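You operate a simulated robot arm through the tools that you are given. There is no shell and no other tool. Be economical: measure what you need, move in short steps, check, and stop when the job is done.

You are at the controls of a simulated two-armed robot. One attempt, no reset.

Task
Test the window: unlock, open, shut, then turn the handle up. Where these are worked on the way, their far stop is far enough and under half their travel is too little: window handle.

Only the result counts: the job must be done as asked and must still hold three seconds after the hand-in. Knocking over, shifting, dropping, spilling or breaking anything else fails it.

Robot
Two 7-joint arms with two-finger parallel grippers on one trunk, hanging from a carriage that runs on a gantry, over the field with the corners [-1789, 309], [404, -383], [789, 837], [-1404, 1530] (x, y) and turns from -393 to 295 degrees about z. Base frame: it is fixed where the carriage stands at the start and does not move with it; the origin is on the floor, on the carriage's upright axis, x ahead of it, y to its left, z up; the surface under the hand at the start is at about z = 860. Lengths are in mm, angles in degrees, forces in N, time in s.
The left shoulder is at the start at [40, 173, 1572], the right one opposite. With the tool pointing down near the work surface each hand reaches from about 100 to 600 mm from the robot's upright axis, wherever it stands, measured 20 degrees to its own side. Places, roughly: lower knob [500, -600, 1000]; upper knob [500, -600, 1300]; window handle [400, -500, 1100]; window sash [200, -500, 1200]. Payload 3.43 kg a hand.
The TCP of each hand is the grasp point between the finger pads, 30 mm short of the fingertips. In the tool frame z runs along the fingers and y along their closing line. The gripper opens to 94 mm. The fingers are 28 mm wide and 10 mm thick; the gripper's body (50 by 96 mm) begins 55 mm behind the TCP.
Orientation is that of the tool frame in the base frame, as a unit quaternion [w, x, y, z]. With the fingers straight down and closing along the base's y, the tool's x points along the base's -x, its y along +y and its z along -z.

Tools
- The arms move only by the tool nudge_tool. It takes "left_commands", "right_commands" or both (then of equal length, played together; a hand with none holds still); each is a list of rows, each a list of 6 numbers: the shift along the base's x, y, z in mm, then the turn, a rotation vector about the base's x, y, z in rad. In form: [[tx, ty, tz, ax, ay, az], ...]. A call has 1 to 20 rows; each row shifts and turns the commanded pose from where the row before left it. "left_fingers" and "right_fingers" are, for a hand that has rows, the finger opening in mm, from 0 to 94, set as the call begins (left out, the last holds). A row lasts 0.2 s, in which the tool goes at most 50 mm and 8.6 degrees; a call with a longer step from one row to the next is refused whole, and so is a gripper value outside its range. A pose out of reach is approached as far as the arm can. The call stops where the force on the tool passes 40 N (or 10 N more than at its start, if that is more) or the arm is blocked; 0.2 s more then pass. Each finger travels about 72 mm/s and halts on what it meets, pressing with about 44 N; the grip force reading is that of the motor and also rises with nothing between the fingers. The clock runs only during rows and for 0.2 s after the last one: add rows that do not move to give the fingers time. It gives the time, the measured TCP pose, the force on the tool (base axes), the opening and the grip force at its end, in the units of the frame above (readings bear some noise), with the torque about the TCP (base axes, N m) and any sound that the robot's microphone picked up.
- Cameras (640 x 400 px; columns grow to the right, rows downward): "scene" is now at [197.9, -53.9, 1868.8]; the picture's right is [-0.84, -0.54, 0.00], its down [-0.46, 0.71, -0.54] and it looks along [0.29, -0.46, -0.84] (base axes); focal length 236 px, centre (320, 200). "left" rides on the left gripper at [76, -14, -102] in its tool frame; the picture's right is [0.18, 0.98, 0.00], its down [-0.75, 0.14, -0.64] and it looks along [-0.63, 0.12, 0.77] (tool axes); focal length 243 px, centre (320, 200). "right" rides on the right gripper at [76, 14, -102] in its tool frame; the picture's right is [-0.18, 0.98, 0.00], its down [-0.75, -0.14, -0.64] and it looks along [-0.63, -0.12, 0.77] (tool axes); focal length 243 px, centre (320, 200). There is no depth. A picture from a camera that has moved, and an enlarged one, comes with that camera's place and axes in the base frame and with its lens. The place of the scene camera against the robot may be out by one fixed shift of up to 25 mm in any direction.
- grab_frame(camera): a new picture of that camera. It takes no simulated time.
- raise_lower(by): slides the trunk up (or, below 0, down) by that many mm; the arms and the scene camera ride with it, the base frame stays. It gives what a move gives, with no picture.
- drive_base(legs): drives the robot by 1 to 6 legs, each [ahead, left, turn to the left] in mm, mm and degrees, along the robot's own axes; the way and the turn of a leg run together, so that a leg with both is an arc; at most 1500 mm and 180 degrees a leg. The arms and the cameras ride along, it lands a little off, and it stops where it bumps. It keeps to its track: a leg is cut to what the track allows. It gives what a move gives.
- pan_tilt(pan, tilt): turns the head with the scene camera to pan (to the left, within 86 degrees either way) and tilt (down, from -29 to 69), counted from straight ahead of the robot. It gives what a move gives.
- inspect(camera, box): a new picture of the part [left, top, right, bottom] of that camera's present view, enlarged. It takes no simulated time.
- close_job(): hands the job in; it is judged then, once.

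Work in short steps. Places have to be worked out from the pictures, the camera data and where the tool is seen: move nearer, look again, correct. Check each grasp and each placing, and mend what went wrong. You have 120 turns and 100 pictures in all, those below and enlarged ones among them. Open the grippers and draw the arms clear of the work before you hand the job in, unless the task says otherwise; then end with one line.

The tools are called after ">>>" as a command line: name --argument value ..., lists and objects as JSON in quotes. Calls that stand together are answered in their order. nudge_tool: Moves the arms, as the interface text tells. Its arguments: {"type":"object","properties":{"left_commands":{"type":"array","items":{"type":"array","items":{"type":"number"}}},"left_fingers":{"type":"number"},"right_commands":{"type":"array","items":{"type":"array","items":{"type":"number"}}},"right_fingers":{"type":"number"}},"required":[]} The other tools are called the same way: raise_lower (by) slides the trunk up or down; drive_base (legs) drives the base; pan_tilt (pan, tilt) turns the head that bears the scene camera; grab_frame (camera) takes a picture; inspect (camera, box) takes an enlarged picture of a part of a camera's view; close_job () hands the job in.

At the start:

```text
t: 0.0
left_position: [540.1, -16.5, 1510.2]
left_tcp_rot: [0.0, -0.001, 1.0, 0.0]
left_ft_force: [0.0, 0.5, -0.4]
left_wrist_torque: [0.01, -0.04, 0.01]
left_width: 94.3
left_grasp_force: 0.1
right_position: [372.7, -383.1, 1495.8]
right_tcp_rot: [0.0, 0.0, 1.0, 0.0]
right_ft_force: [0.0, 0.2, -0.2]
right_wrist_torque: [0.01, 0.0, -0.01]
right_width: 94.0
right_grasp_force: 0.1
trunk travel left (down, up): [-725.0, 56.0]
robot x, y, heading: [1.1, -1.2, 0.2]
head pan, tilt: [-57.2, 57.2]
```

scene: 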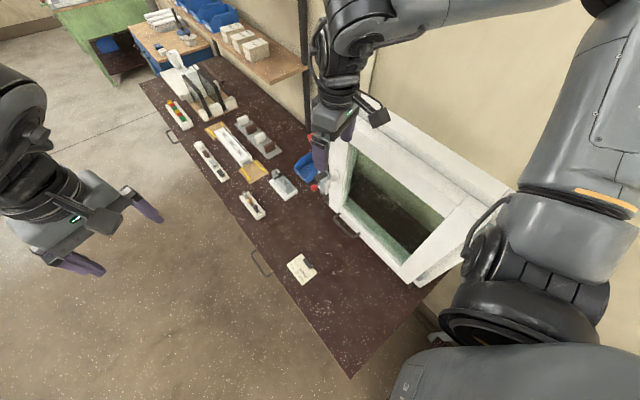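
right: 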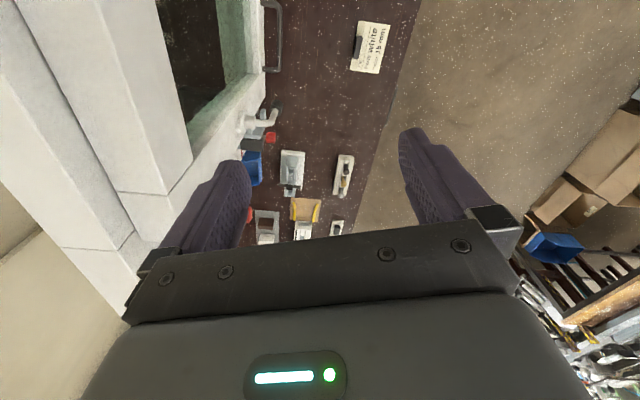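
left: 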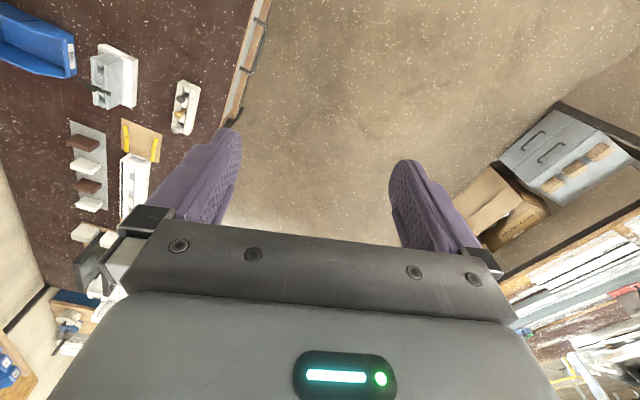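

I start with enlarged views of the window and its handle, to see how it is built.

>>> inspect --camera "scene" --box '[270, 90, 530, 290]'

>>> inspect --camera "right" --box '[80, 0, 400, 240]'

```text
2.00 times, centred on (400, 190) of scene
camera zoom: at [197.9, -53.9, 1868.8], right [-0.84, -0.54, 0.0], down [-0.46, 0.71, -0.54], along [0.29, -0.46, -0.84], focal length 472 px, centre (160, 220)
```

zoom: 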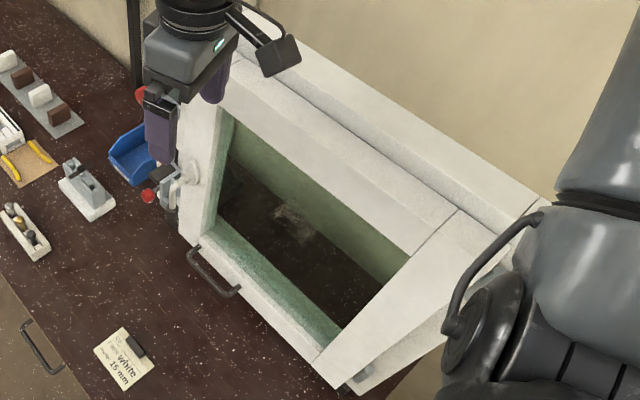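

```text
1.67 times, centred on (240, 120) of right
camera zoom: at [295.5, -368.6, 1597.4], right [0.18, 0.98, 0.0], down [0.75, -0.14, 0.64], along [0.63, -0.12, -0.77], focal length 404 px, centre (453, 333)
```

zoom: 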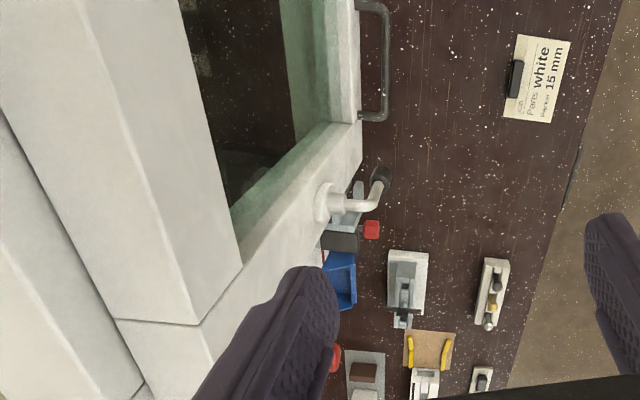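

The bench wall runs along about (0.95, -0.30), so the room-facing normal is about (0.3, 0.95). I draw the right hand away from the window along that normal to see the handle and the red knobs.

>>> nudge_tool --right_commands '[[-10, 45, 0, 0, 0, 0], [-10, 45, 0, 0, 0, 0], [-10, 45, 0, 0, 0, 0], [-20, 40, 0, 0, 0, 0], [-40, 10, 0, 0, 0, 0], [-40, 10, 0, 0, 0, 0]]'

>>> grab_frame --camera "scene"

>>> inspect --camera "scene" --box '[270, 80, 430, 220]'

```text
t: 1.4
left_position: [540.5, -16.5, 1510.9]
left_tcp_rot: [0.0, 0.0, 1.0, 0.0]
left_ft_force: [-0.4, -0.6, 0.0]
left_wrist_torque: [0.04, -0.03, -0.02]
left_width: 94.1
left_grasp_force: 0.1
right_position: [307.5, -230.1, 1511.2]
right_tcp_rot: [0.0, 0.0, 1.0, 0.0]
right_ft_force: [0.0, -0.9, -1.0]
right_wrist_torque: [0.01, -0.03, 0.0]
right_width: 94.1
right_grasp_force: 0.2
right hand out of reach, approached as far as the arm can: row 4, 5, 6
trunk travel left (down, up): [-725.0, 56.0]
robot x, y, heading: [1.2, -2.6, -0.0]
head pan, tilt: [-57.2, 57.2]
```

```text
94 pictures are left
camera scene: at [197.9, -53.9, 1868.8], right [-0.84, -0.54, 0.0], down [-0.46, 0.71, -0.54], along [0.29, -0.46, -0.84], focal length 236 px, centre (320, 200)
```

scene: 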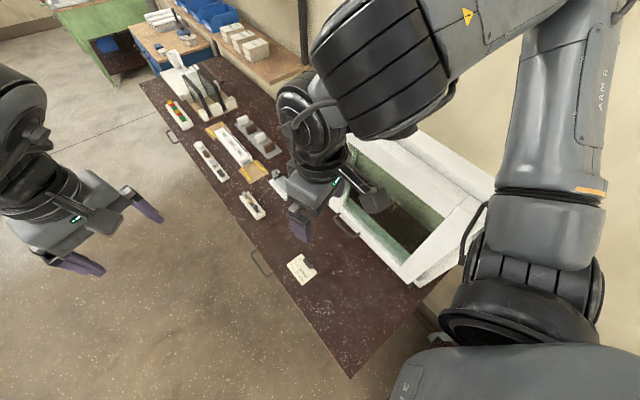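

```text
2.86 times, centred on (350, 150) of scene
camera zoom: at [197.9, -53.9, 1868.8], right [-0.84, -0.54, 0.0], down [-0.46, 0.71, -0.54], along [0.29, -0.46, -0.84], focal length 674 px, centre (234, 343)
```

zoom: 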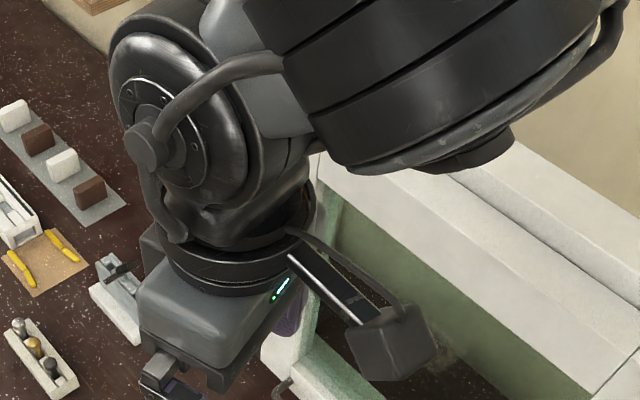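

The arm blocks the view and the robot stands very close to the window plane. I back off along the room normal and turn to face the window.

>>> drive_base --legs '[[0, 340, 0], [560, 0, 0], [0, 0, -107]]'

>>> pan_tilt --pan 0 --tilt 45

>>> grab_frame --camera "scene"

```text
t: 10.9
left_position: [379.0, -172.5, 1511.4]
left_tcp_rot: [0.0, 0.805, 0.593, 0.0]
left_ft_force: [0.0, 0.3, 0.5]
left_wrist_torque: [0.0, 0.05, 0.01]
left_width: 94.0
left_grasp_force: 0.1
right_position: [242.7, 112.3, 1510.6]
right_tcp_rot: [0.0, 0.805, 0.593, 0.0]
right_ft_force: [-0.3, 0.6, 0.1]
right_wrist_torque: [-0.02, -0.01, 0.04]
right_width: 94.1
right_grasp_force: 0.1
trunk travel left (down, up): [-725.0, 56.0]
robot x, y, heading: [555.8, 337.4, -107.0]
head pan, tilt: [-57.2, 57.2]
```

```text
t: 12.2
left_position: [378.8, -171.6, 1509.9]
left_tcp_rot: [-0.001, 0.804, 0.594, 0.001]
left_ft_force: [-1.0, 0.0, 0.6]
left_wrist_torque: [0.04, 0.0, 0.01]
left_width: 94.1
left_grasp_force: 0.0
right_position: [242.6, 112.5, 1511.6]
right_tcp_rot: [0.0, 0.805, 0.593, 0.0]
right_ft_force: [-0.2, 0.6, -0.3]
right_wrist_torque: [0.01, 0.01, 0.01]
right_width: 94.0
right_grasp_force: 0.0
trunk travel left (down, up): [-725.0, 56.0]
robot x, y, heading: [554.3, 338.9, -107.3]
head pan, tilt: [0.0, 45.0]
```

```text
92 pictures are left
camera scene: at [483.2, 114.1, 1884.9], right [-0.95, 0.3, 0.0], down [0.21, 0.68, -0.71], along [-0.21, -0.68, -0.71], focal length 236 px, centre (320, 200)
```

scene: 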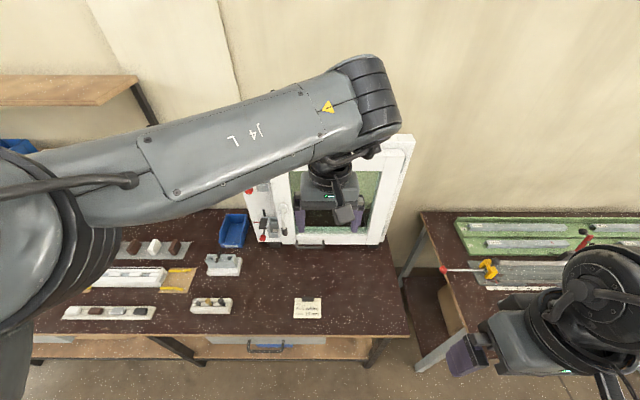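

The window is now in front. I move the left hand to the robot's left, out of the line of sight, and look closely.

>>> nudge_tool --left_commands '[[47, -15, 0, 0, 0, 0], [47, -15, 0, 0, 0, 0], [47, -15, 0, 0, 0, 0], [47, -15, 0, 0, 0, 0], [45, 15, 0, 0, 0, 0], [30, 35, 0, 0, 0, 0], [30, 35, 0, 0, 0, 0], [30, 35, 0, 0, 0, 0]]'

>>> pan_tilt --pan 0 --tilt 45

>>> inspect --camera "scene" --box '[220, 120, 440, 260]'

```text
t: 14.0
left_position: [701.2, -111.1, 1509.7]
left_tcp_rot: [-0.001, 0.805, 0.594, 0.0]
left_ft_force: [-1.0, 0.4, 0.1]
left_wrist_torque: [0.02, 0.0, -0.01]
left_width: 93.9
left_grasp_force: 0.1
right_position: [241.7, 112.7, 1510.6]
right_tcp_rot: [0.0, 0.805, 0.593, 0.001]
right_ft_force: [0.4, -0.2, 0.4]
right_wrist_torque: [0.03, -0.01, 0.01]
right_width: 94.1
right_grasp_force: 0.0
trunk travel left (down, up): [-725.0, 56.0]
robot x, y, heading: [556.1, 340.9, -107.0]
head pan, tilt: [0.0, 45.0]
```

```text
t: 14.6
left_position: [701.5, -111.5, 1507.8]
left_tcp_rot: [0.0, 0.805, 0.594, 0.0]
left_ft_force: [0.0, -0.7, 0.3]
left_wrist_torque: [0.02, 0.0, -0.01]
left_width: 93.8
left_grasp_force: 0.0
right_position: [242.2, 112.9, 1512.3]
right_tcp_rot: [0.0, 0.804, 0.594, -0.001]
right_ft_force: [0.7, -0.1, -0.2]
right_wrist_torque: [-0.02, 0.0, -0.01]
right_width: 93.8
right_grasp_force: 0.1
trunk travel left (down, up): [-725.0, 56.0]
robot x, y, heading: [554.0, 341.1, -107.3]
head pan, tilt: [0.0, 45.0]
```

```text
2.86 times, centred on (330, 190) of scene
camera zoom: at [483.3, 114.1, 1884.9], right [-0.96, 0.3, 0.0], down [0.21, 0.68, -0.71], along [-0.21, -0.68, -0.71], focal length 674 px, centre (291, 229)
```

zoom: 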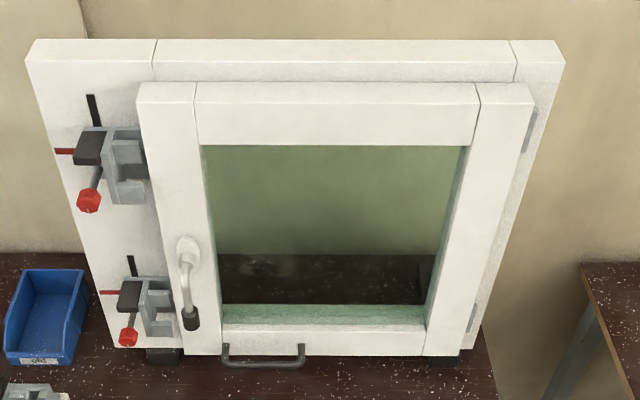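

Two latches with red knobs sit on the frame left of the sash, besides the handle, which points down. I lower the trunk for a frontal look at the latches.

>>> raise_lower --by -420

>>> pan_tilt --pan 5 --tilt 25

>>> grab_frame --camera "scene"

```text
refused: -420 is not a number from -400 to 400
```

```text
t: 15.4
left_position: [701.6, -110.9, 1510.2]
left_tcp_rot: [-0.001, 0.805, 0.593, 0.0]
left_ft_force: [1.1, -0.1, -0.2]
left_wrist_torque: [0.01, 0.0, -0.02]
left_width: 93.8
left_grasp_force: 0.0
right_position: [242.9, 112.6, 1510.9]
right_tcp_rot: [-0.001, 0.805, 0.593, 0.0]
right_ft_force: [-0.2, -0.5, -0.3]
right_wrist_torque: [-0.01, -0.01, 0.02]
right_width: 93.6
right_grasp_force: 0.0
trunk travel left (down, up): [-725.0, 56.0]
robot x, y, heading: [554.8, 340.6, -107.0]
head pan, tilt: [5.0, 25.0]
```

```text
90 pictures are left
camera scene: at [487.8, 101.7, 1915.4], right [-0.98, 0.21, 0.0], down [0.09, 0.41, -0.91], along [-0.19, -0.89, -0.42], focal length 236 px, centre (320, 200)
```

scene: 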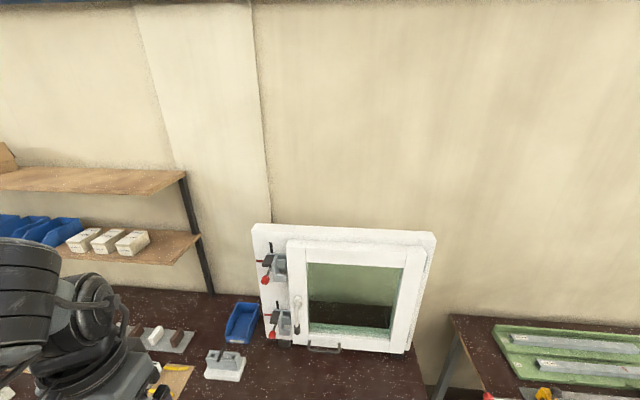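

The limit is 400 mm per slide; I lower by 400 and look again.

>>> raise_lower --by -400

>>> inspect --camera "scene" --box '[220, 120, 440, 280]'

>>> inspect --camera "scene" --box '[240, 130, 320, 250]'

```text
t: 19.2
left_position: [700.4, -111.0, 1109.3]
left_tcp_rot: [0.0, 0.805, 0.594, 0.0]
left_ft_force: [-0.6, 0.1, -0.3]
left_wrist_torque: [0.02, 0.0, -0.02]
left_width: 93.9
left_grasp_force: 0.0
right_position: [243.3, 112.4, 1110.5]
right_tcp_rot: [0.0, 0.805, 0.593, 0.0]
right_ft_force: [0.2, -0.1, 0.2]
right_wrist_torque: [0.0, 0.03, -0.01]
right_width: 94.1
right_grasp_force: 0.0
trunk travel left (down, up): [-325.0, 456.0]
robot x, y, heading: [552.0, 339.7, -107.4]
head pan, tilt: [5.0, 25.0]
```

```text
2.50 times, centred on (330, 200) of scene
camera zoom: at [487.8, 101.7, 1515.6], right [-0.98, 0.21, 0.0], down [0.09, 0.41, -0.91], along [-0.19, -0.89, -0.42], focal length 590 px, centre (295, 200)
```

zoom: 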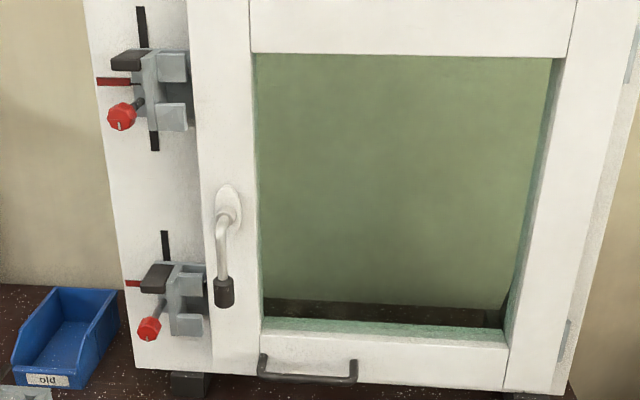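

```text
3.33 times, centred on (280, 190) of scene
camera zoom: at [487.8, 101.7, 1515.6], right [-0.98, 0.21, 0.0], down [0.09, 0.41, -0.91], along [-0.19, -0.89, -0.42], focal length 787 px, centre (453, 233)
```

zoom: 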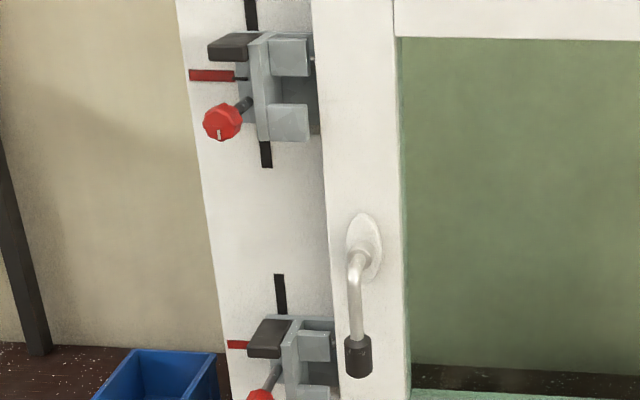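

To understand the latches I bring the left wrist camera closer, pitching it until it looks level at the window.

>>> nudge_tool --left_commands '[[-14, -37, 15, -0.114, 0.036, 0], [-14, -37, 15, -0.114, 0.036, 0], [-14, -37, 15, -0.114, 0.036, 0], [-14, -37, 15, -0.114, 0.036, 0], [-14, -37, 15, -0.114, 0.036, 0]]'

>>> grab_frame --camera "left"

```text
t: 20.4
left_position: [631.0, -298.0, 1184.7]
left_tcp_rot: [0.175, 0.769, 0.567, -0.239]
left_ft_force: [-0.4, -0.7, 0.4]
left_wrist_torque: [0.02, 0.02, -0.01]
left_width: 94.0
left_grasp_force: 0.0
right_position: [242.1, 111.7, 1111.2]
right_tcp_rot: [-0.001, 0.805, 0.593, 0.0]
right_ft_force: [0.4, 0.2, 0.1]
right_wrist_torque: [0.02, 0.0, 0.0]
right_width: 93.9
right_grasp_force: 0.1
trunk travel left (down, up): [-325.0, 456.0]
robot x, y, heading: [554.2, 336.6, -107.4]
head pan, tilt: [5.0, 25.0]
```

```text
87 pictures are left
camera left: at [653.5, -177.7, 1225.8], right [0.98, -0.15, -0.11], down [0.06, -0.29, 0.95], along [-0.17, -0.95, -0.28], focal length 243 px, centre (320, 200)
```

left: 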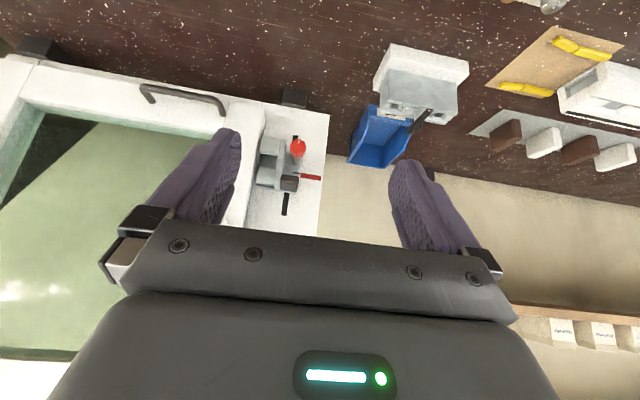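

The lower latch is visible (picture upside down). I enlarge it.

>>> inspect --camera "left" --box '[235, 80, 345, 230]'

```text
2.67 times, centred on (290, 155) of left
camera zoom: at [653.5, -177.7, 1225.8], right [0.98, -0.15, -0.11], down [0.06, -0.29, 0.95], along [-0.17, -0.95, -0.28], focal length 647 px, centre (400, 320)
```

zoom: 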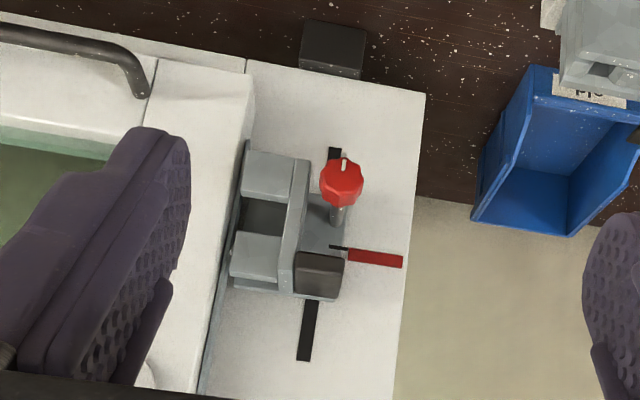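

I get closer: 130 mm toward the window, a little right and up, to view the mechanism at short range.

>>> nudge_tool --left_commands '[[-19, -40, 0, -0.057, 0.018, 0], [-19, -40, 0, -0.057, 0.018, 0], [-19, -40, 0, 0, 0, 0]]'

>>> grab_frame --camera "left"

>>> inspect --camera "left" --box '[220, 50, 420, 200]'

```text
t: 21.2
left_position: [571.8, -415.9, 1183.1]
left_tcp_rot: [0.206, 0.754, 0.556, -0.284]
left_ft_force: [-0.6, -0.4, -0.9]
left_wrist_torque: [0.03, 0.02, -0.03]
left_width: 93.9
left_grasp_force: 0.0
right_position: [241.0, 112.9, 1112.2]
right_tcp_rot: [0.001, 0.805, 0.594, -0.001]
right_ft_force: [0.1, -0.2, 0.8]
right_wrist_torque: [-0.01, 0.02, 0.0]
right_width: 94.0
right_grasp_force: 0.0
trunk travel left (down, up): [-325.0, 456.0]
robot x, y, heading: [553.3, 339.4, -107.3]
head pan, tilt: [5.0, 25.0]
```

```text
85 pictures are left
camera left: at [595.4, -292.7, 1211.5], right [0.98, -0.16, -0.12], down [0.1, -0.18, 0.98], along [-0.18, -0.97, -0.16], focal length 243 px, centre (320, 200)
```

left: 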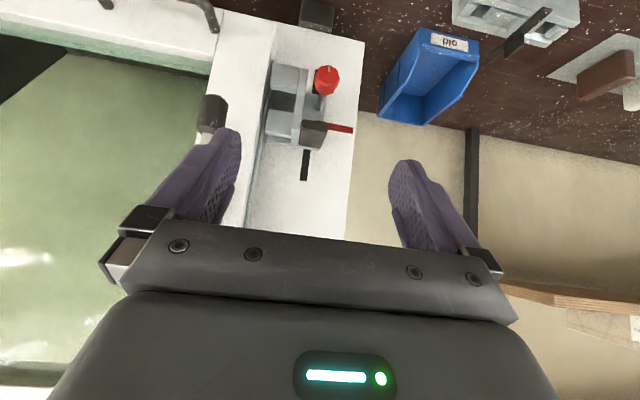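

```text
2.67 times, centred on (320, 125) of left
camera zoom: at [595.4, -292.7, 1211.5], right [0.98, -0.16, -0.12], down [0.1, -0.18, 0.98], along [-0.18, -0.97, -0.16], focal length 647 px, centre (320, 400)
```

zoom: 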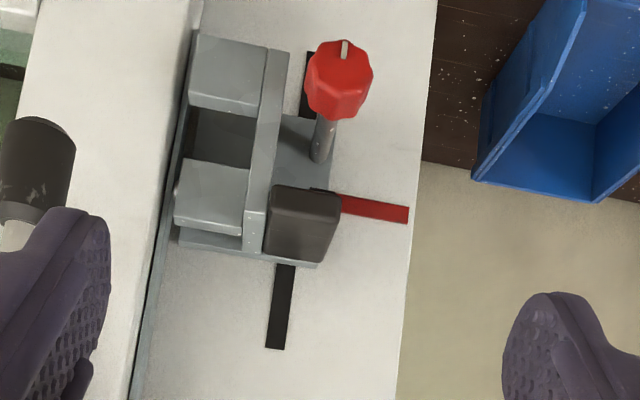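

I still can't tell how the latch works, so I look from its left side: shift left, lower, and yaw right.

>>> nudge_tool --left_commands '[[35, 0, -15, 0, 0, -0.145], [35, 0, -15, 0, 0, -0.145], [35, 0, -15, 0, 0, -0.145], [35, 0, -15, 0, 0, -0.145], [35, 0, -15, 0, 0, -0.145]]'

>>> grab_frame --camera "left"

```text
t: 22.4
left_position: [748.7, -415.7, 1108.8]
left_tcp_rot: [0.093, 0.902, 0.251, -0.34]
left_ft_force: [-0.2, 0.3, -0.3]
left_wrist_torque: [-0.01, 0.01, 0.02]
left_width: 94.1
left_grasp_force: 0.0
right_position: [244.4, 113.7, 1111.0]
right_tcp_rot: [0.001, 0.805, 0.594, 0.001]
right_ft_force: [0.3, 0.1, -0.8]
right_wrist_torque: [-0.03, 0.03, 0.03]
right_width: 93.8
right_grasp_force: 0.0
trunk travel left (down, up): [-325.0, 456.0]
robot x, y, heading: [556.8, 337.3, -107.2]
head pan, tilt: [5.0, 25.0]
```

```text
83 pictures are left
camera left: at [849.3, -340.0, 1136.3], right [0.63, -0.77, -0.12], down [-0.05, -0.2, 0.98], along [-0.78, -0.61, -0.16], focal length 243 px, centre (320, 200)
```

left: 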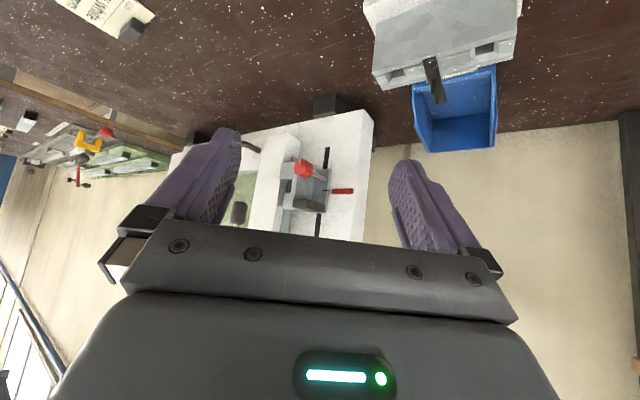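

Good side angle; I enlarge it strongly.

>>> inspect --camera "left" --box '[260, 110, 380, 245]'

```text
2.96 times, centred on (320, 178) of left
camera zoom: at [849.3, -340.0, 1136.3], right [0.63, -0.77, -0.12], down [-0.05, -0.2, 0.98], along [-0.78, -0.61, -0.16], focal length 719 px, centre (320, 267)
```

zoom: 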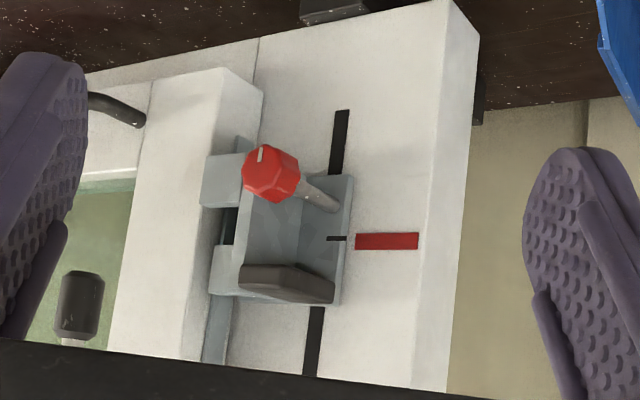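

The latches carry a pivoting or sliding plate; I will first see whether the handle alone frees the sash. From three views the dark handle grip is near (445, -487, 1110), pointing down, axis about z 1200. I bring the left hand in front of it with the fingers level toward the window.

>>> nudge_tool --left_commands '[[-25, 2, 0, 0, 0, 0.145], [-25, 2, 0, 0, 0, 0.145], [-25, 2, 0, 0, 0, 0.145], [-25, 2, 0, 0, 0, 0.145], [-25, 2, 0, 0, 0, 0.145], [-25, 3, 0, -0.1355, 0.0426, 0], [-25, 3, 0, -0.1355, 0.0426, 0], [-25, 3, 0, -0.1355, 0.0426, 0], [-25, 3, 0, -0.1355, 0.0426, 0], [-25, 2, 0, -0.1355, 0.0426, 0], [-23, 2, 0, -0.1355, 0.0426, 0]]'

>>> grab_frame --camera "left"

>>> grab_frame --camera "scene"

```text
t: 24.9
left_position: [475.3, -388.6, 1108.6]
left_tcp_rot: [-0.416, -0.57, -0.42, 0.571]
left_ft_force: [0.3, 0.3, -0.8]
left_wrist_torque: [0.0, -0.01, 0.0]
left_width: 94.1
left_grasp_force: 0.0
right_position: [241.4, 113.2, 1111.2]
right_tcp_rot: [0.0, 0.805, 0.594, 0.0]
right_ft_force: [0.6, 1.0, 1.0]
right_wrist_torque: [0.0, 0.01, -0.01]
right_width: 93.9
right_grasp_force: 0.2
trunk travel left (down, up): [-325.0, 456.0]
robot x, y, heading: [552.5, 340.9, -107.2]
head pan, tilt: [5.0, 25.0]
```

```text
81 pictures are left
camera left: at [491.6, -286.9, 1032.6], right [0.94, -0.29, -0.19], down [0.33, 0.57, 0.75], along [-0.12, -0.77, 0.63], focal length 243 px, centre (320, 200)
```

left: 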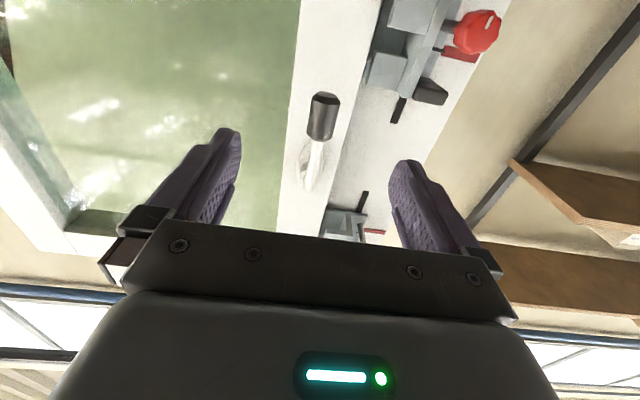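

```text
80 pictures are left
camera scene: at [487.1, 102.0, 1515.5], right [-0.98, 0.21, 0.0], down [0.09, 0.41, -0.91], along [-0.19, -0.89, -0.42], focal length 236 px, centre (320, 200)
```

scene: 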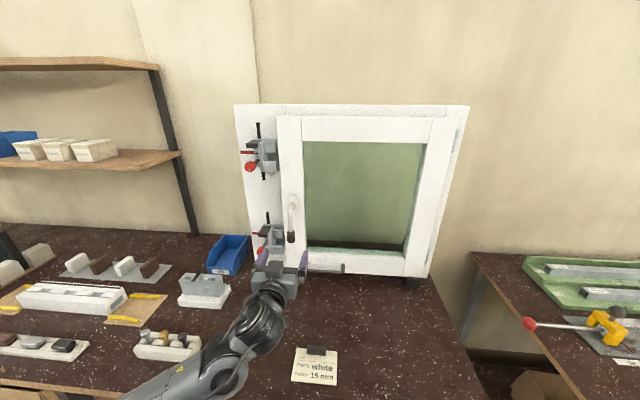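

The grip lies centred between the fingers at about u 571, n -331, z 1093–1128; handle axis near z 1208. I advance 85 mm and close on it.

>>> nudge_tool --left_commands '[[-9, -27, 0, 0, 0, 0], [-9, -27, 0, 0, 0, 0], [-8, -27, 0, 0, 0, 0]]'

>>> grab_frame --camera "left"

>>> inspect --camera "scene" --box '[230, 110, 350, 290]'

```text
t: 25.6
left_position: [449.2, -470.1, 1108.5]
left_tcp_rot: [-0.417, -0.57, -0.42, 0.571]
left_ft_force: [-0.3, 0.2, 0.9]
left_wrist_torque: [0.01, 0.02, 0.01]
left_width: 93.8
left_grasp_force: 0.1
right_position: [241.5, 112.2, 1110.6]
right_tcp_rot: [-0.001, 0.805, 0.593, 0.0]
right_ft_force: [-0.3, 0.0, -0.2]
right_wrist_torque: [0.01, -0.01, 0.0]
right_width: 94.0
right_grasp_force: 0.0
trunk travel left (down, up): [-325.0, 456.0]
robot x, y, heading: [552.2, 342.7, -107.0]
head pan, tilt: [5.0, 25.0]
```

```text
79 pictures are left
camera left: at [466.4, -369.3, 1033.3], right [0.94, -0.29, -0.19], down [0.33, 0.57, 0.75], along [-0.11, -0.77, 0.63], focal length 243 px, centre (320, 200)
```

left: 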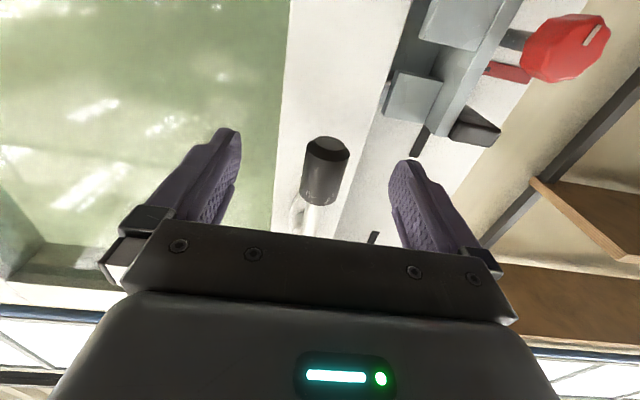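

```text
2.22 times, centred on (290, 200) of scene
camera zoom: at [487.3, 101.5, 1515.6], right [-0.98, 0.21, 0.0], down [0.09, 0.41, -0.91], along [-0.19, -0.89, -0.42], focal length 525 px, centre (387, 200)
```

zoom: 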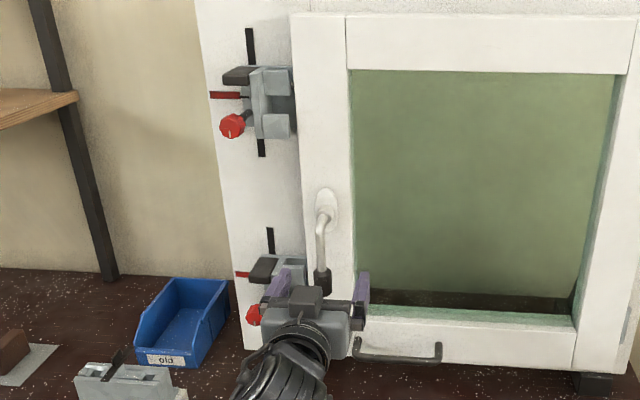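

The hand is level with the grip; I advance 10 mm more and close the fingers with waiting rows.

>>> nudge_tool --left_commands '[[-3, -9.5, 0, 0, 0, 0]]'

>>> nudge_tool --left_commands '[[0, 0, 0, 0, 0, 0], [0, 0, 0, 0, 0, 0], [0, 0, 0, 0, 0, 0], [0, 0, 0, 0, 0, 0]]' --left_fingers 5

>>> grab_frame --camera "left"

```text
t: 26.1
left_position: [445.5, -480.9, 1109.3]
left_tcp_rot: [-0.416, -0.57, -0.42, 0.571]
left_ft_force: [-0.4, -0.5, 0.5]
left_wrist_torque: [0.01, 0.01, 0.02]
left_width: 93.7
left_grasp_force: 0.0
right_position: [241.4, 112.8, 1110.8]
right_tcp_rot: [0.0, 0.805, 0.594, 0.0]
right_ft_force: [-0.2, -0.9, 0.2]
right_wrist_torque: [0.01, 0.0, 0.02]
right_width: 93.9
right_grasp_force: 0.1
trunk travel left (down, up): [-325.0, 456.0]
robot x, y, heading: [553.0, 341.6, -107.1]
head pan, tilt: [5.0, 25.0]
```

```text
t: 27.1
left_position: [447.3, -481.3, 1107.7]
left_tcp_rot: [-0.417, -0.569, -0.421, 0.57]
left_ft_force: [1.3, -0.4, 0.3]
left_wrist_torque: [0.0, 0.05, 0.02]
left_width: 27.1
left_grasp_force: 45.4
right_position: [242.4, 113.0, 1110.5]
right_tcp_rot: [0.0, 0.805, 0.593, 0.001]
right_ft_force: [0.6, -0.4, 0.2]
right_wrist_torque: [0.03, -0.02, -0.01]
right_width: 94.1
right_grasp_force: 0.1
trunk travel left (down, up): [-325.0, 456.0]
robot x, y, heading: [556.3, 341.0, -107.3]
head pan, tilt: [5.0, 25.0]
```

```text
77 pictures are left
camera left: at [464.8, -378.4, 1033.2], right [0.94, -0.29, -0.19], down [0.33, 0.57, 0.75], along [-0.11, -0.77, 0.63], focal length 243 px, centre (320, 200)
```

left: 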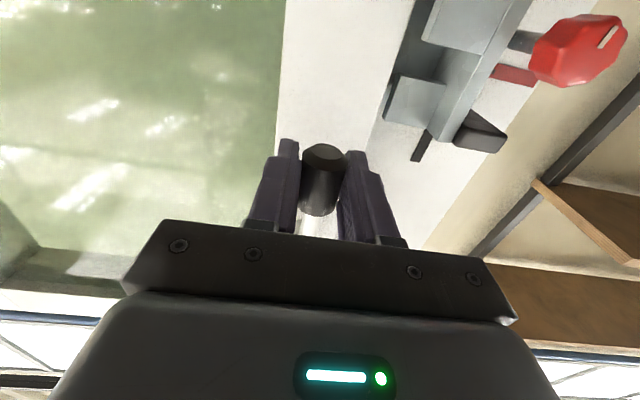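

The grip is held (27 mm wide). I try a small turn, 0.2 rad toward the right, to see which way the handle yields.

>>> nudge_tool --left_commands '[[-9.5, 3, 0.5, 0.03, 0.0954, 0], [-9.4, 3, 1.5, 0.03, 0.0954, 0]]'

```text
t: 27.6
left_position: [433.0, -475.8, 1110.8]
left_tcp_rot: [-0.358, -0.524, -0.476, 0.609]
left_ft_force: [11.8, 0.8, 0.4]
left_wrist_torque: [0.66, 0.59, 0.07]
left_width: 26.8
left_grasp_force: 44.6
right_position: [244.6, 112.7, 1109.9]
right_tcp_rot: [0.0, 0.805, 0.594, 0.0]
right_ft_force: [0.4, 0.2, -0.6]
right_wrist_torque: [0.0, -0.02, -0.02]
right_width: 93.7
right_grasp_force: 0.1
trunk travel left (down, up): [-325.0, 456.0]
robot x, y, heading: [556.0, 340.2, -107.4]
head pan, tilt: [5.0, 25.0]
```

It moves with about 12 N of resistance. I continue another 0.2 rad.

>>> nudge_tool --left_commands '[[-9.2, 2.9, 2.5, 0.03, 0.0954, 0], [-9.0, 2.8, 3.4, 0.03, 0.0954, 0]]'

>>> inspect --camera "scene" --box '[230, 110, 350, 290]'

```text
t: 28.2
left_position: [414.3, -469.4, 1117.0]
left_tcp_rot: [-0.295, -0.473, -0.527, 0.642]
left_ft_force: [21.1, -1.0, -1.6]
left_wrist_torque: [0.76, 1.19, -0.09]
left_width: 27.4
left_grasp_force: 45.3
right_position: [245.7, 112.3, 1110.7]
right_tcp_rot: [0.001, 0.805, 0.594, 0.002]
right_ft_force: [-0.8, -0.1, -0.1]
right_wrist_torque: [-0.01, -0.01, 0.0]
right_width: 93.9
right_grasp_force: 0.0
trunk travel left (down, up): [-325.0, 456.0]
robot x, y, heading: [557.1, 337.9, -107.3]
head pan, tilt: [5.0, 25.0]
```

```text
2.22 times, centred on (290, 200) of scene
camera zoom: at [489.8, 101.8, 1515.3], right [-0.98, 0.21, 0.0], down [0.09, 0.41, -0.91], along [-0.19, -0.89, -0.42], focal length 525 px, centre (387, 200)
```

zoom: 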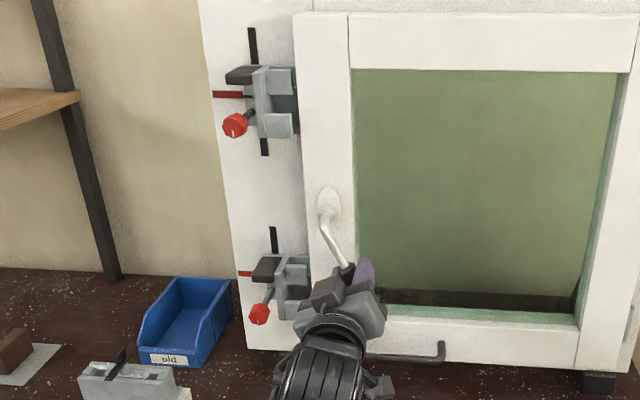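

The handle itself turns right. I continue along the arc.

>>> nudge_tool --left_commands '[[-8.6, 2.7, 4.35, 0.03, 0.0954, 0], [-8.1, 2.5, 5.2, 0.03, 0.0954, 0], [-7.6, 2.4, 6.0, 0.03, 0.0954, 0], [-7.0, 2.2, 6.8, 0.03, 0.0954, 0]]'

>>> inspect --camera "scene" --box '[230, 110, 350, 290]'

```text
t: 29.2
left_position: [387.1, -460.2, 1139.6]
left_tcp_rot: [-0.164, -0.358, -0.61, 0.688]
left_ft_force: [29.3, -0.5, 0.6]
left_wrist_torque: [0.53, 1.2, -0.23]
left_width: 29.1
left_grasp_force: 44.9
right_position: [246.7, 112.4, 1109.3]
right_tcp_rot: [0.001, 0.805, 0.593, 0.001]
right_ft_force: [0.2, 0.3, -0.5]
right_wrist_torque: [0.03, 0.0, -0.02]
right_width: 93.7
right_grasp_force: 0.1
trunk travel left (down, up): [-325.0, 456.0]
robot x, y, heading: [555.1, 337.2, -107.0]
head pan, tilt: [5.0, 25.0]
```

```text
2.22 times, centred on (290, 200) of scene
camera zoom: at [490.8, 101.5, 1515.4], right [-0.98, 0.21, 0.0], down [0.09, 0.41, -0.91], along [-0.19, -0.89, -0.42], focal length 525 px, centre (387, 200)
```

zoom: 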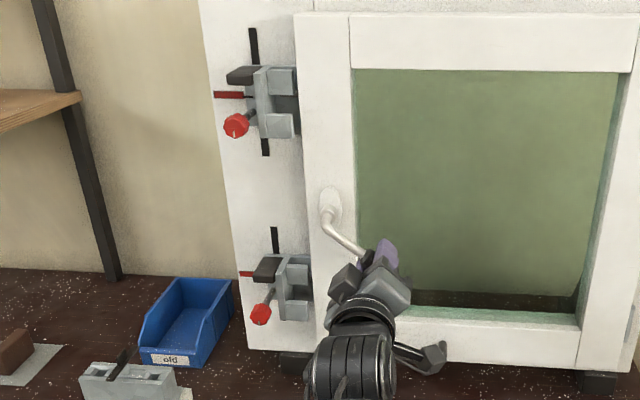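

Readings fit a shorter radius (about 80 mm, pivot near z 1188), so the pull was partly radial. I correct the arc and go on.

>>> nudge_tool --left_commands '[[4.2, -1.3, 6.5, 0.034, 0.107, 0], [-3.8, 1.2, 6.9, 0.034, 0.107, 0], [-3.1, 1.0, 7.3, 0.034, 0.107, 0], [-2.4, 0.8, 7.6, 0.034, 0.107, 0]]'

```text
t: 30.2
left_position: [371.6, -456.1, 1167.0]
left_tcp_rot: [-0.002, -0.217, -0.675, 0.706]
left_ft_force: [4.8, -0.9, -7.5]
left_wrist_torque: [0.2, 0.67, -0.11]
left_width: 26.7
left_grasp_force: 45.2
right_position: [242.6, 113.8, 1110.3]
right_tcp_rot: [0.001, 0.805, 0.593, 0.001]
right_ft_force: [0.0, 0.5, -0.3]
right_wrist_torque: [0.04, -0.02, 0.01]
right_width: 94.3
right_grasp_force: 0.0
trunk travel left (down, up): [-325.0, 456.0]
robot x, y, heading: [556.4, 343.9, -107.3]
head pan, tilt: [5.0, 25.0]
```

Forces dropped; the fit is good. I continue to just past horizontal.

>>> nudge_tool --left_commands '[[-1.6, 0.5, 7.8, 0.034, 0.107, 0], [-1.0, 0.3, 7.9, 0.034, 0.107, 0], [-0.2, 0, 8, 0.034, 0.107, 0], [0.7, -0.2, 8, 0.034, 0.107, 0]]'

>>> inspect --camera "scene" --box '[230, 110, 390, 290]'

```text
t: 31.2
left_position: [370.8, -456.7, 1200.4]
left_tcp_rot: [-0.155, 0.062, 0.704, -0.69]
left_ft_force: [-0.6, 6.1, 1.9]
left_wrist_torque: [-0.12, -0.27, 0.1]
left_width: 26.9
left_grasp_force: 44.9
right_position: [243.1, 112.1, 1110.9]
right_tcp_rot: [0.0, 0.805, 0.594, 0.0]
right_ft_force: [-0.1, 0.3, 0.2]
right_wrist_torque: [-0.03, 0.0, -0.01]
right_width: 94.0
right_grasp_force: 0.0
trunk travel left (down, up): [-325.0, 456.0]
robot x, y, heading: [555.8, 343.0, -107.4]
head pan, tilt: [5.0, 25.0]
```

```text
2.22 times, centred on (310, 200) of scene
camera zoom: at [487.7, 102.2, 1515.5], right [-0.98, 0.21, 0.0], down [0.09, 0.41, -0.91], along [-0.19, -0.89, -0.42], focal length 525 px, centre (342, 200)
```

zoom: 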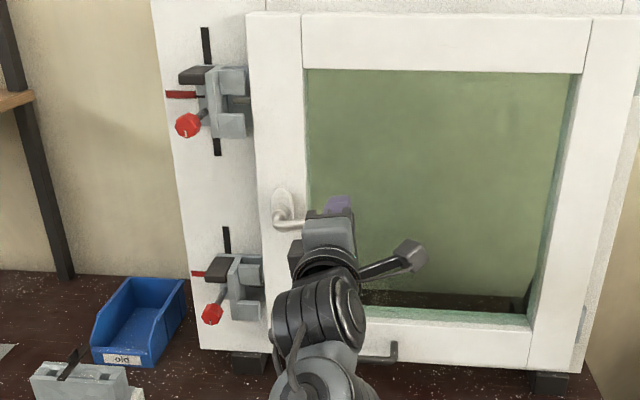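

The lever is horizontal with low force. I now test whether the sash comes, pulling 18 mm along the normal.

>>> nudge_tool --left_commands '[[1.8, 5.7, 0, 0, 0, 0], [1.8, 5.7, 0, 0, 0, 0], [1.8, 5.7, 0, 0, 0, 0]]'

>>> inspect --camera "scene" --box '[230, 80, 430, 290]'

```text
t: 32.0
left_position: [372.7, -439.6, 1201.9]
left_tcp_rot: [-0.156, 0.063, 0.704, -0.69]
left_ft_force: [-15.8, -2.3, 3.2]
left_wrist_torque: [-0.02, -0.35, 0.65]
left_width: 23.4
left_grasp_force: 44.8
right_position: [239.9, 111.9, 1112.0]
right_tcp_rot: [0.0, 0.805, 0.593, -0.001]
right_ft_force: [0.8, 0.2, 0.7]
right_wrist_torque: [0.0, 0.01, -0.01]
right_width: 93.9
right_grasp_force: 0.0
trunk travel left (down, up): [-325.0, 456.0]
robot x, y, heading: [551.6, 340.0, -107.2]
head pan, tilt: [5.0, 25.0]
```

```text
1.90 times, centred on (330, 185) of scene
camera zoom: at [486.3, 101.4, 1515.8], right [-0.98, 0.21, 0.0], down [0.09, 0.41, -0.91], along [-0.19, -0.89, -0.42], focal length 450 px, centre (301, 229)
```

zoom: 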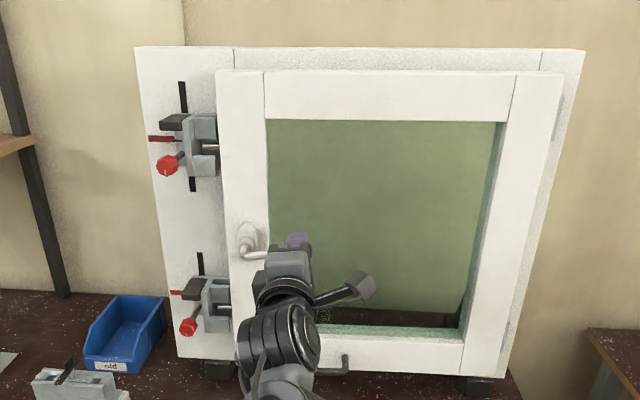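

The sash came off its frame (the locking pins are now visible clear of the keeps), so the knobs are not needed. I follow the arc around the right-hand hinge with a matching yaw.

>>> nudge_tool --left_commands '[[-2, 13, 0, 0, 0, 0.04], [-2, 13, 0, 0, 0, 0.04], [-2.3, 25.8, 0, 0, 0, 0.08]]'

>>> grab_frame --camera "scene"

```text
t: 32.9
left_position: [369.8, -388.7, 1200.7]
left_tcp_rot: [-0.099, 0.006, 0.708, -0.7]
left_ft_force: [-6.4, 1.7, 4.2]
left_wrist_torque: [-0.13, -0.59, -0.63]
left_width: 22.8
left_grasp_force: 45.5
right_position: [241.8, 113.5, 1110.2]
right_tcp_rot: [0.0, 0.805, 0.593, 0.0]
right_ft_force: [-0.5, 0.2, -0.3]
right_wrist_torque: [-0.02, 0.02, 0.02]
right_width: 93.8
right_grasp_force: 0.1
trunk travel left (down, up): [-325.0, 456.0]
robot x, y, heading: [553.3, 340.6, -107.3]
head pan, tilt: [5.0, 25.0]
```

```text
72 pictures are left
camera scene: at [487.2, 101.7, 1515.6], right [-0.98, 0.21, 0.0], down [0.09, 0.41, -0.91], along [-0.19, -0.89, -0.42], focal length 236 px, centre (320, 200)
```

scene: 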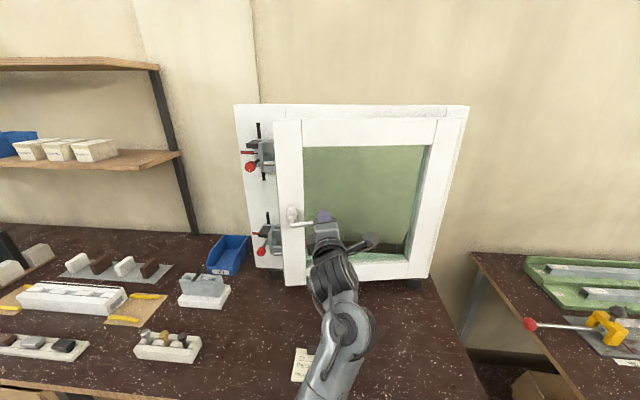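

The sash follows well. I continue the arc, while moving the right hand aside to the right so the swinging sash and left arm stay clear.

>>> nudge_tool --left_commands '[[-5.7, 32, 0, 0, 0, 0.1], [-8.9, 31.1, 0, 0, 0, 0.1], [-11.9, 30.2, 0, 0, 0, 0.1]]' --right_commands '[[-40, 12, 0, 0, 0, 0], [-40, 12, 0, 0, 0, 0], [-40, 12, 0, 0, 0, 0]]'

>>> grab_frame --camera "scene"

```text
t: 33.6
left_position: [351.0, -316.7, 1196.1]
left_tcp_rot: [-0.004, 0.099, -0.698, 0.709]
left_ft_force: [-1.9, 3.8, 16.0]
left_wrist_torque: [-0.11, -1.3, -1.36]
left_width: 24.9
left_grasp_force: 44.9
left hand out of reach, approached as far as the arm can: row 3
right_position: [122.5, 147.7, 1111.3]
right_tcp_rot: [0.001, 0.805, 0.594, 0.0]
right_ft_force: [-0.6, 0.6, -0.4]
right_wrist_torque: [0.01, -0.04, -0.04]
right_width: 94.2
right_grasp_force: 0.2
trunk travel left (down, up): [-325.0, 456.0]
robot x, y, heading: [556.4, 338.0, -107.2]
head pan, tilt: [5.0, 25.0]
```

```text
71 pictures are left
camera scene: at [487.2, 100.9, 1516.1], right [-0.98, 0.21, 0.0], down [0.09, 0.41, -0.91], along [-0.19, -0.89, -0.42], focal length 236 px, centre (320, 200)
```

scene: 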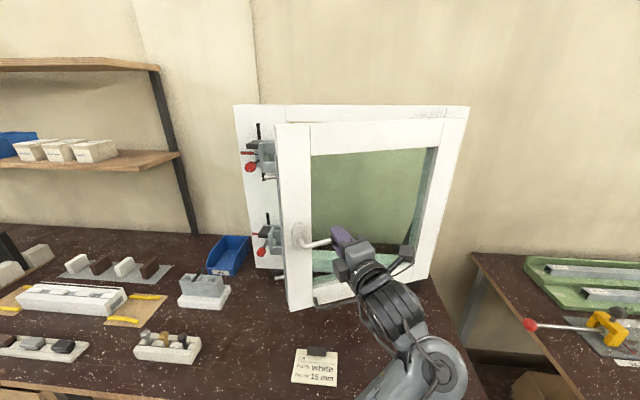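

Arm limit reached with the sash about 25° open. I let go, back off along the fingers, and will push the sash on from its inner side.

>>> nudge_tool --left_commands '[[0, 0, 0, 0, 0, 0], [0, 0, 0, 0, 0, 0], [0, 0, 0, 0, 0, 0], [0, 0, 0, 0, 0, 0], [-3, 20, 0, 0, 0, 0], [-4, 27, 0, 0, 0, 0], [-4, 27, 0, 0, 0, 0], [-4, 27, 0, 0, 0, 0]]' --left_fingers 94

>>> grab_frame --camera "scene"

```text
t: 35.5
left_position: [379.2, -291.3, 1165.7]
left_tcp_rot: [-0.004, 0.098, -0.699, 0.708]
left_ft_force: [0.2, -0.3, 0.0]
left_wrist_torque: [0.02, -0.02, -0.01]
left_width: 94.0
left_grasp_force: 0.1
left hand out of reach, approached as far as the arm can: row 5, 6, 7, 8
right_position: [122.7, 148.8, 1110.0]
right_tcp_rot: [0.001, 0.805, 0.593, 0.0]
right_ft_force: [0.2, -0.8, 0.5]
right_wrist_torque: [-0.02, 0.01, -0.01]
right_width: 93.9
right_grasp_force: 0.1
trunk travel left (down, up): [-325.0, 456.0]
robot x, y, heading: [557.4, 343.0, -107.3]
head pan, tilt: [5.0, 25.0]
```

```text
70 pictures are left
camera scene: at [487.9, 102.0, 1515.4], right [-0.98, 0.21, 0.0], down [0.09, 0.41, -0.91], along [-0.19, -0.89, -0.42], focal length 236 px, centre (320, 200)
```

scene: 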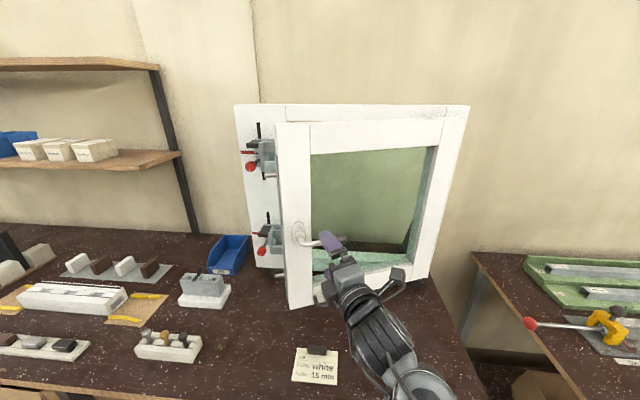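

The hand's orientation limits its retreat, so I free it from the lever by backing the base 120 mm.

>>> drive_base --legs '[[-120, 0, 0]]'

>>> nudge_tool --left_commands '[[0, 0, 0, 0, 0, -0.14], [0, 0, 0, 0, 0, -0.14], [0, 0, 0, 0, 0, -0.14], [0, 0, 0, -0.042, -0.134, 0], [0, 0, 0, -0.042, -0.134, 0], [0, 0, 0, -0.042, -0.134, 0], [0, 0, 0, -0.042, -0.134, 0], [0, 0, 0, -0.042, -0.134, 0], [0, 0, 0, -0.042, -0.134, 0]]'

>>> grab_frame --camera "scene"

```text
t: 36.7
left_position: [415.8, -178.8, 1166.2]
left_tcp_rot: [-0.005, 0.098, -0.7, 0.708]
left_ft_force: [0.6, 0.9, 0.6]
left_wrist_torque: [-0.04, -0.04, -0.01]
left_width: 94.1
left_grasp_force: 0.1
right_position: [157.7, 261.8, 1110.5]
right_tcp_rot: [0.0, 0.805, 0.594, 0.0]
right_ft_force: [0.9, 0.4, 0.4]
right_wrist_torque: [-0.01, 0.02, -0.03]
right_width: 94.0
right_grasp_force: 0.0
trunk travel left (down, up): [-325.0, 456.0]
robot x, y, heading: [591.4, 453.7, -106.9]
head pan, tilt: [5.0, 25.0]
```

```text
t: 38.9
left_position: [441.2, -197.6, 1169.6]
left_tcp_rot: [-0.193, -0.335, -0.6, 0.7]
left_ft_force: [-0.3, 0.2, -0.2]
left_wrist_torque: [-0.02, -0.01, -0.01]
left_width: 94.0
left_grasp_force: 0.1
right_position: [157.5, 261.5, 1110.9]
right_tcp_rot: [0.002, 0.803, 0.595, 0.0]
right_ft_force: [0.0, -0.1, -0.3]
right_wrist_torque: [-0.02, -0.01, 0.0]
right_width: 94.0
right_grasp_force: 0.0
trunk travel left (down, up): [-325.0, 456.0]
robot x, y, heading: [589.4, 455.0, -107.0]
head pan, tilt: [5.0, 25.0]
stopped in row 9 (left hand): the arm was blocked; the commanded pose is now the measured one
```

```text
69 pictures are left
camera scene: at [523.3, 215.2, 1515.5], right [-0.98, 0.21, 0.0], down [0.09, 0.41, -0.91], along [-0.19, -0.89, -0.42], focal length 236 px, centre (320, 200)
```

scene: 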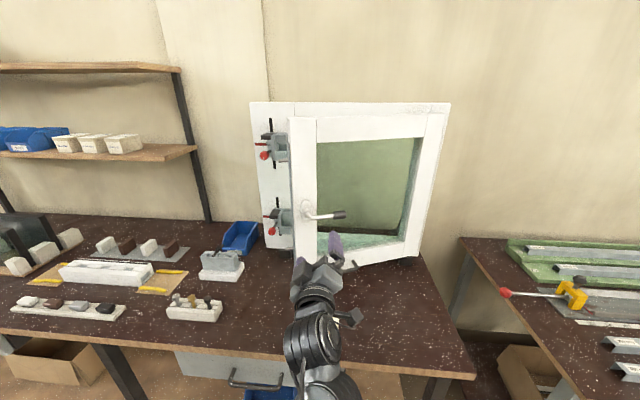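

The hand is free of the lever and the sash stays open. I finish rolling the hand back and move it left of the sash edge.

>>> nudge_tool --left_commands '[[20, -6, 0, -0.042, -0.134, 0], [20, -6, 0, -0.042, -0.134, 0], [20, -6, 0, -0.042, -0.134, 0], [20, -6, 0, -0.042, -0.134, 0], [30, -9, 0, -0.042, -0.134, 0], [40, -12, 0, -0.042, -0.134, 0]]' --left_fingers 0

>>> grab_frame --camera "scene"

```text
t: 40.3
left_position: [589.7, -241.1, 1169.0]
left_tcp_rot: [-0.45, -0.557, -0.388, 0.581]
left_ft_force: [-0.5, -0.2, -0.2]
left_wrist_torque: [0.0, 0.05, -0.04]
left_width: 0.1
left_grasp_force: 32.7
right_position: [160.1, 260.2, 1109.8]
right_tcp_rot: [0.001, 0.804, 0.594, 0.001]
right_ft_force: [0.0, -0.2, -0.7]
right_wrist_torque: [0.03, 0.01, 0.01]
right_width: 94.0
right_grasp_force: 0.0
trunk travel left (down, up): [-325.0, 456.0]
robot x, y, heading: [591.0, 457.1, -107.1]
head pan, tilt: [5.0, 25.0]
```

```text
68 pictures are left
camera scene: at [524.2, 215.1, 1515.5], right [-0.98, 0.21, 0.0], down [0.09, 0.41, -0.91], along [-0.19, -0.89, -0.42], focal length 236 px, centre (320, 200)
```

scene: 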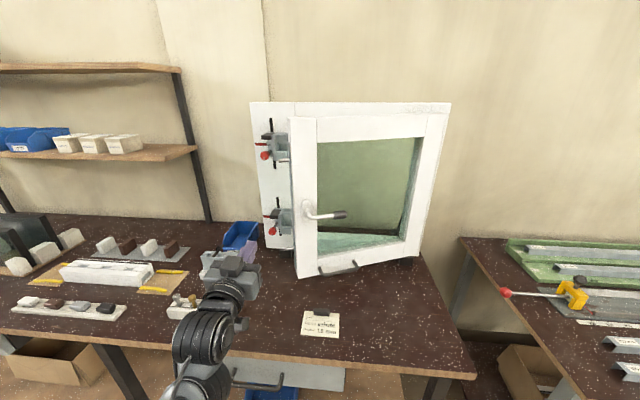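

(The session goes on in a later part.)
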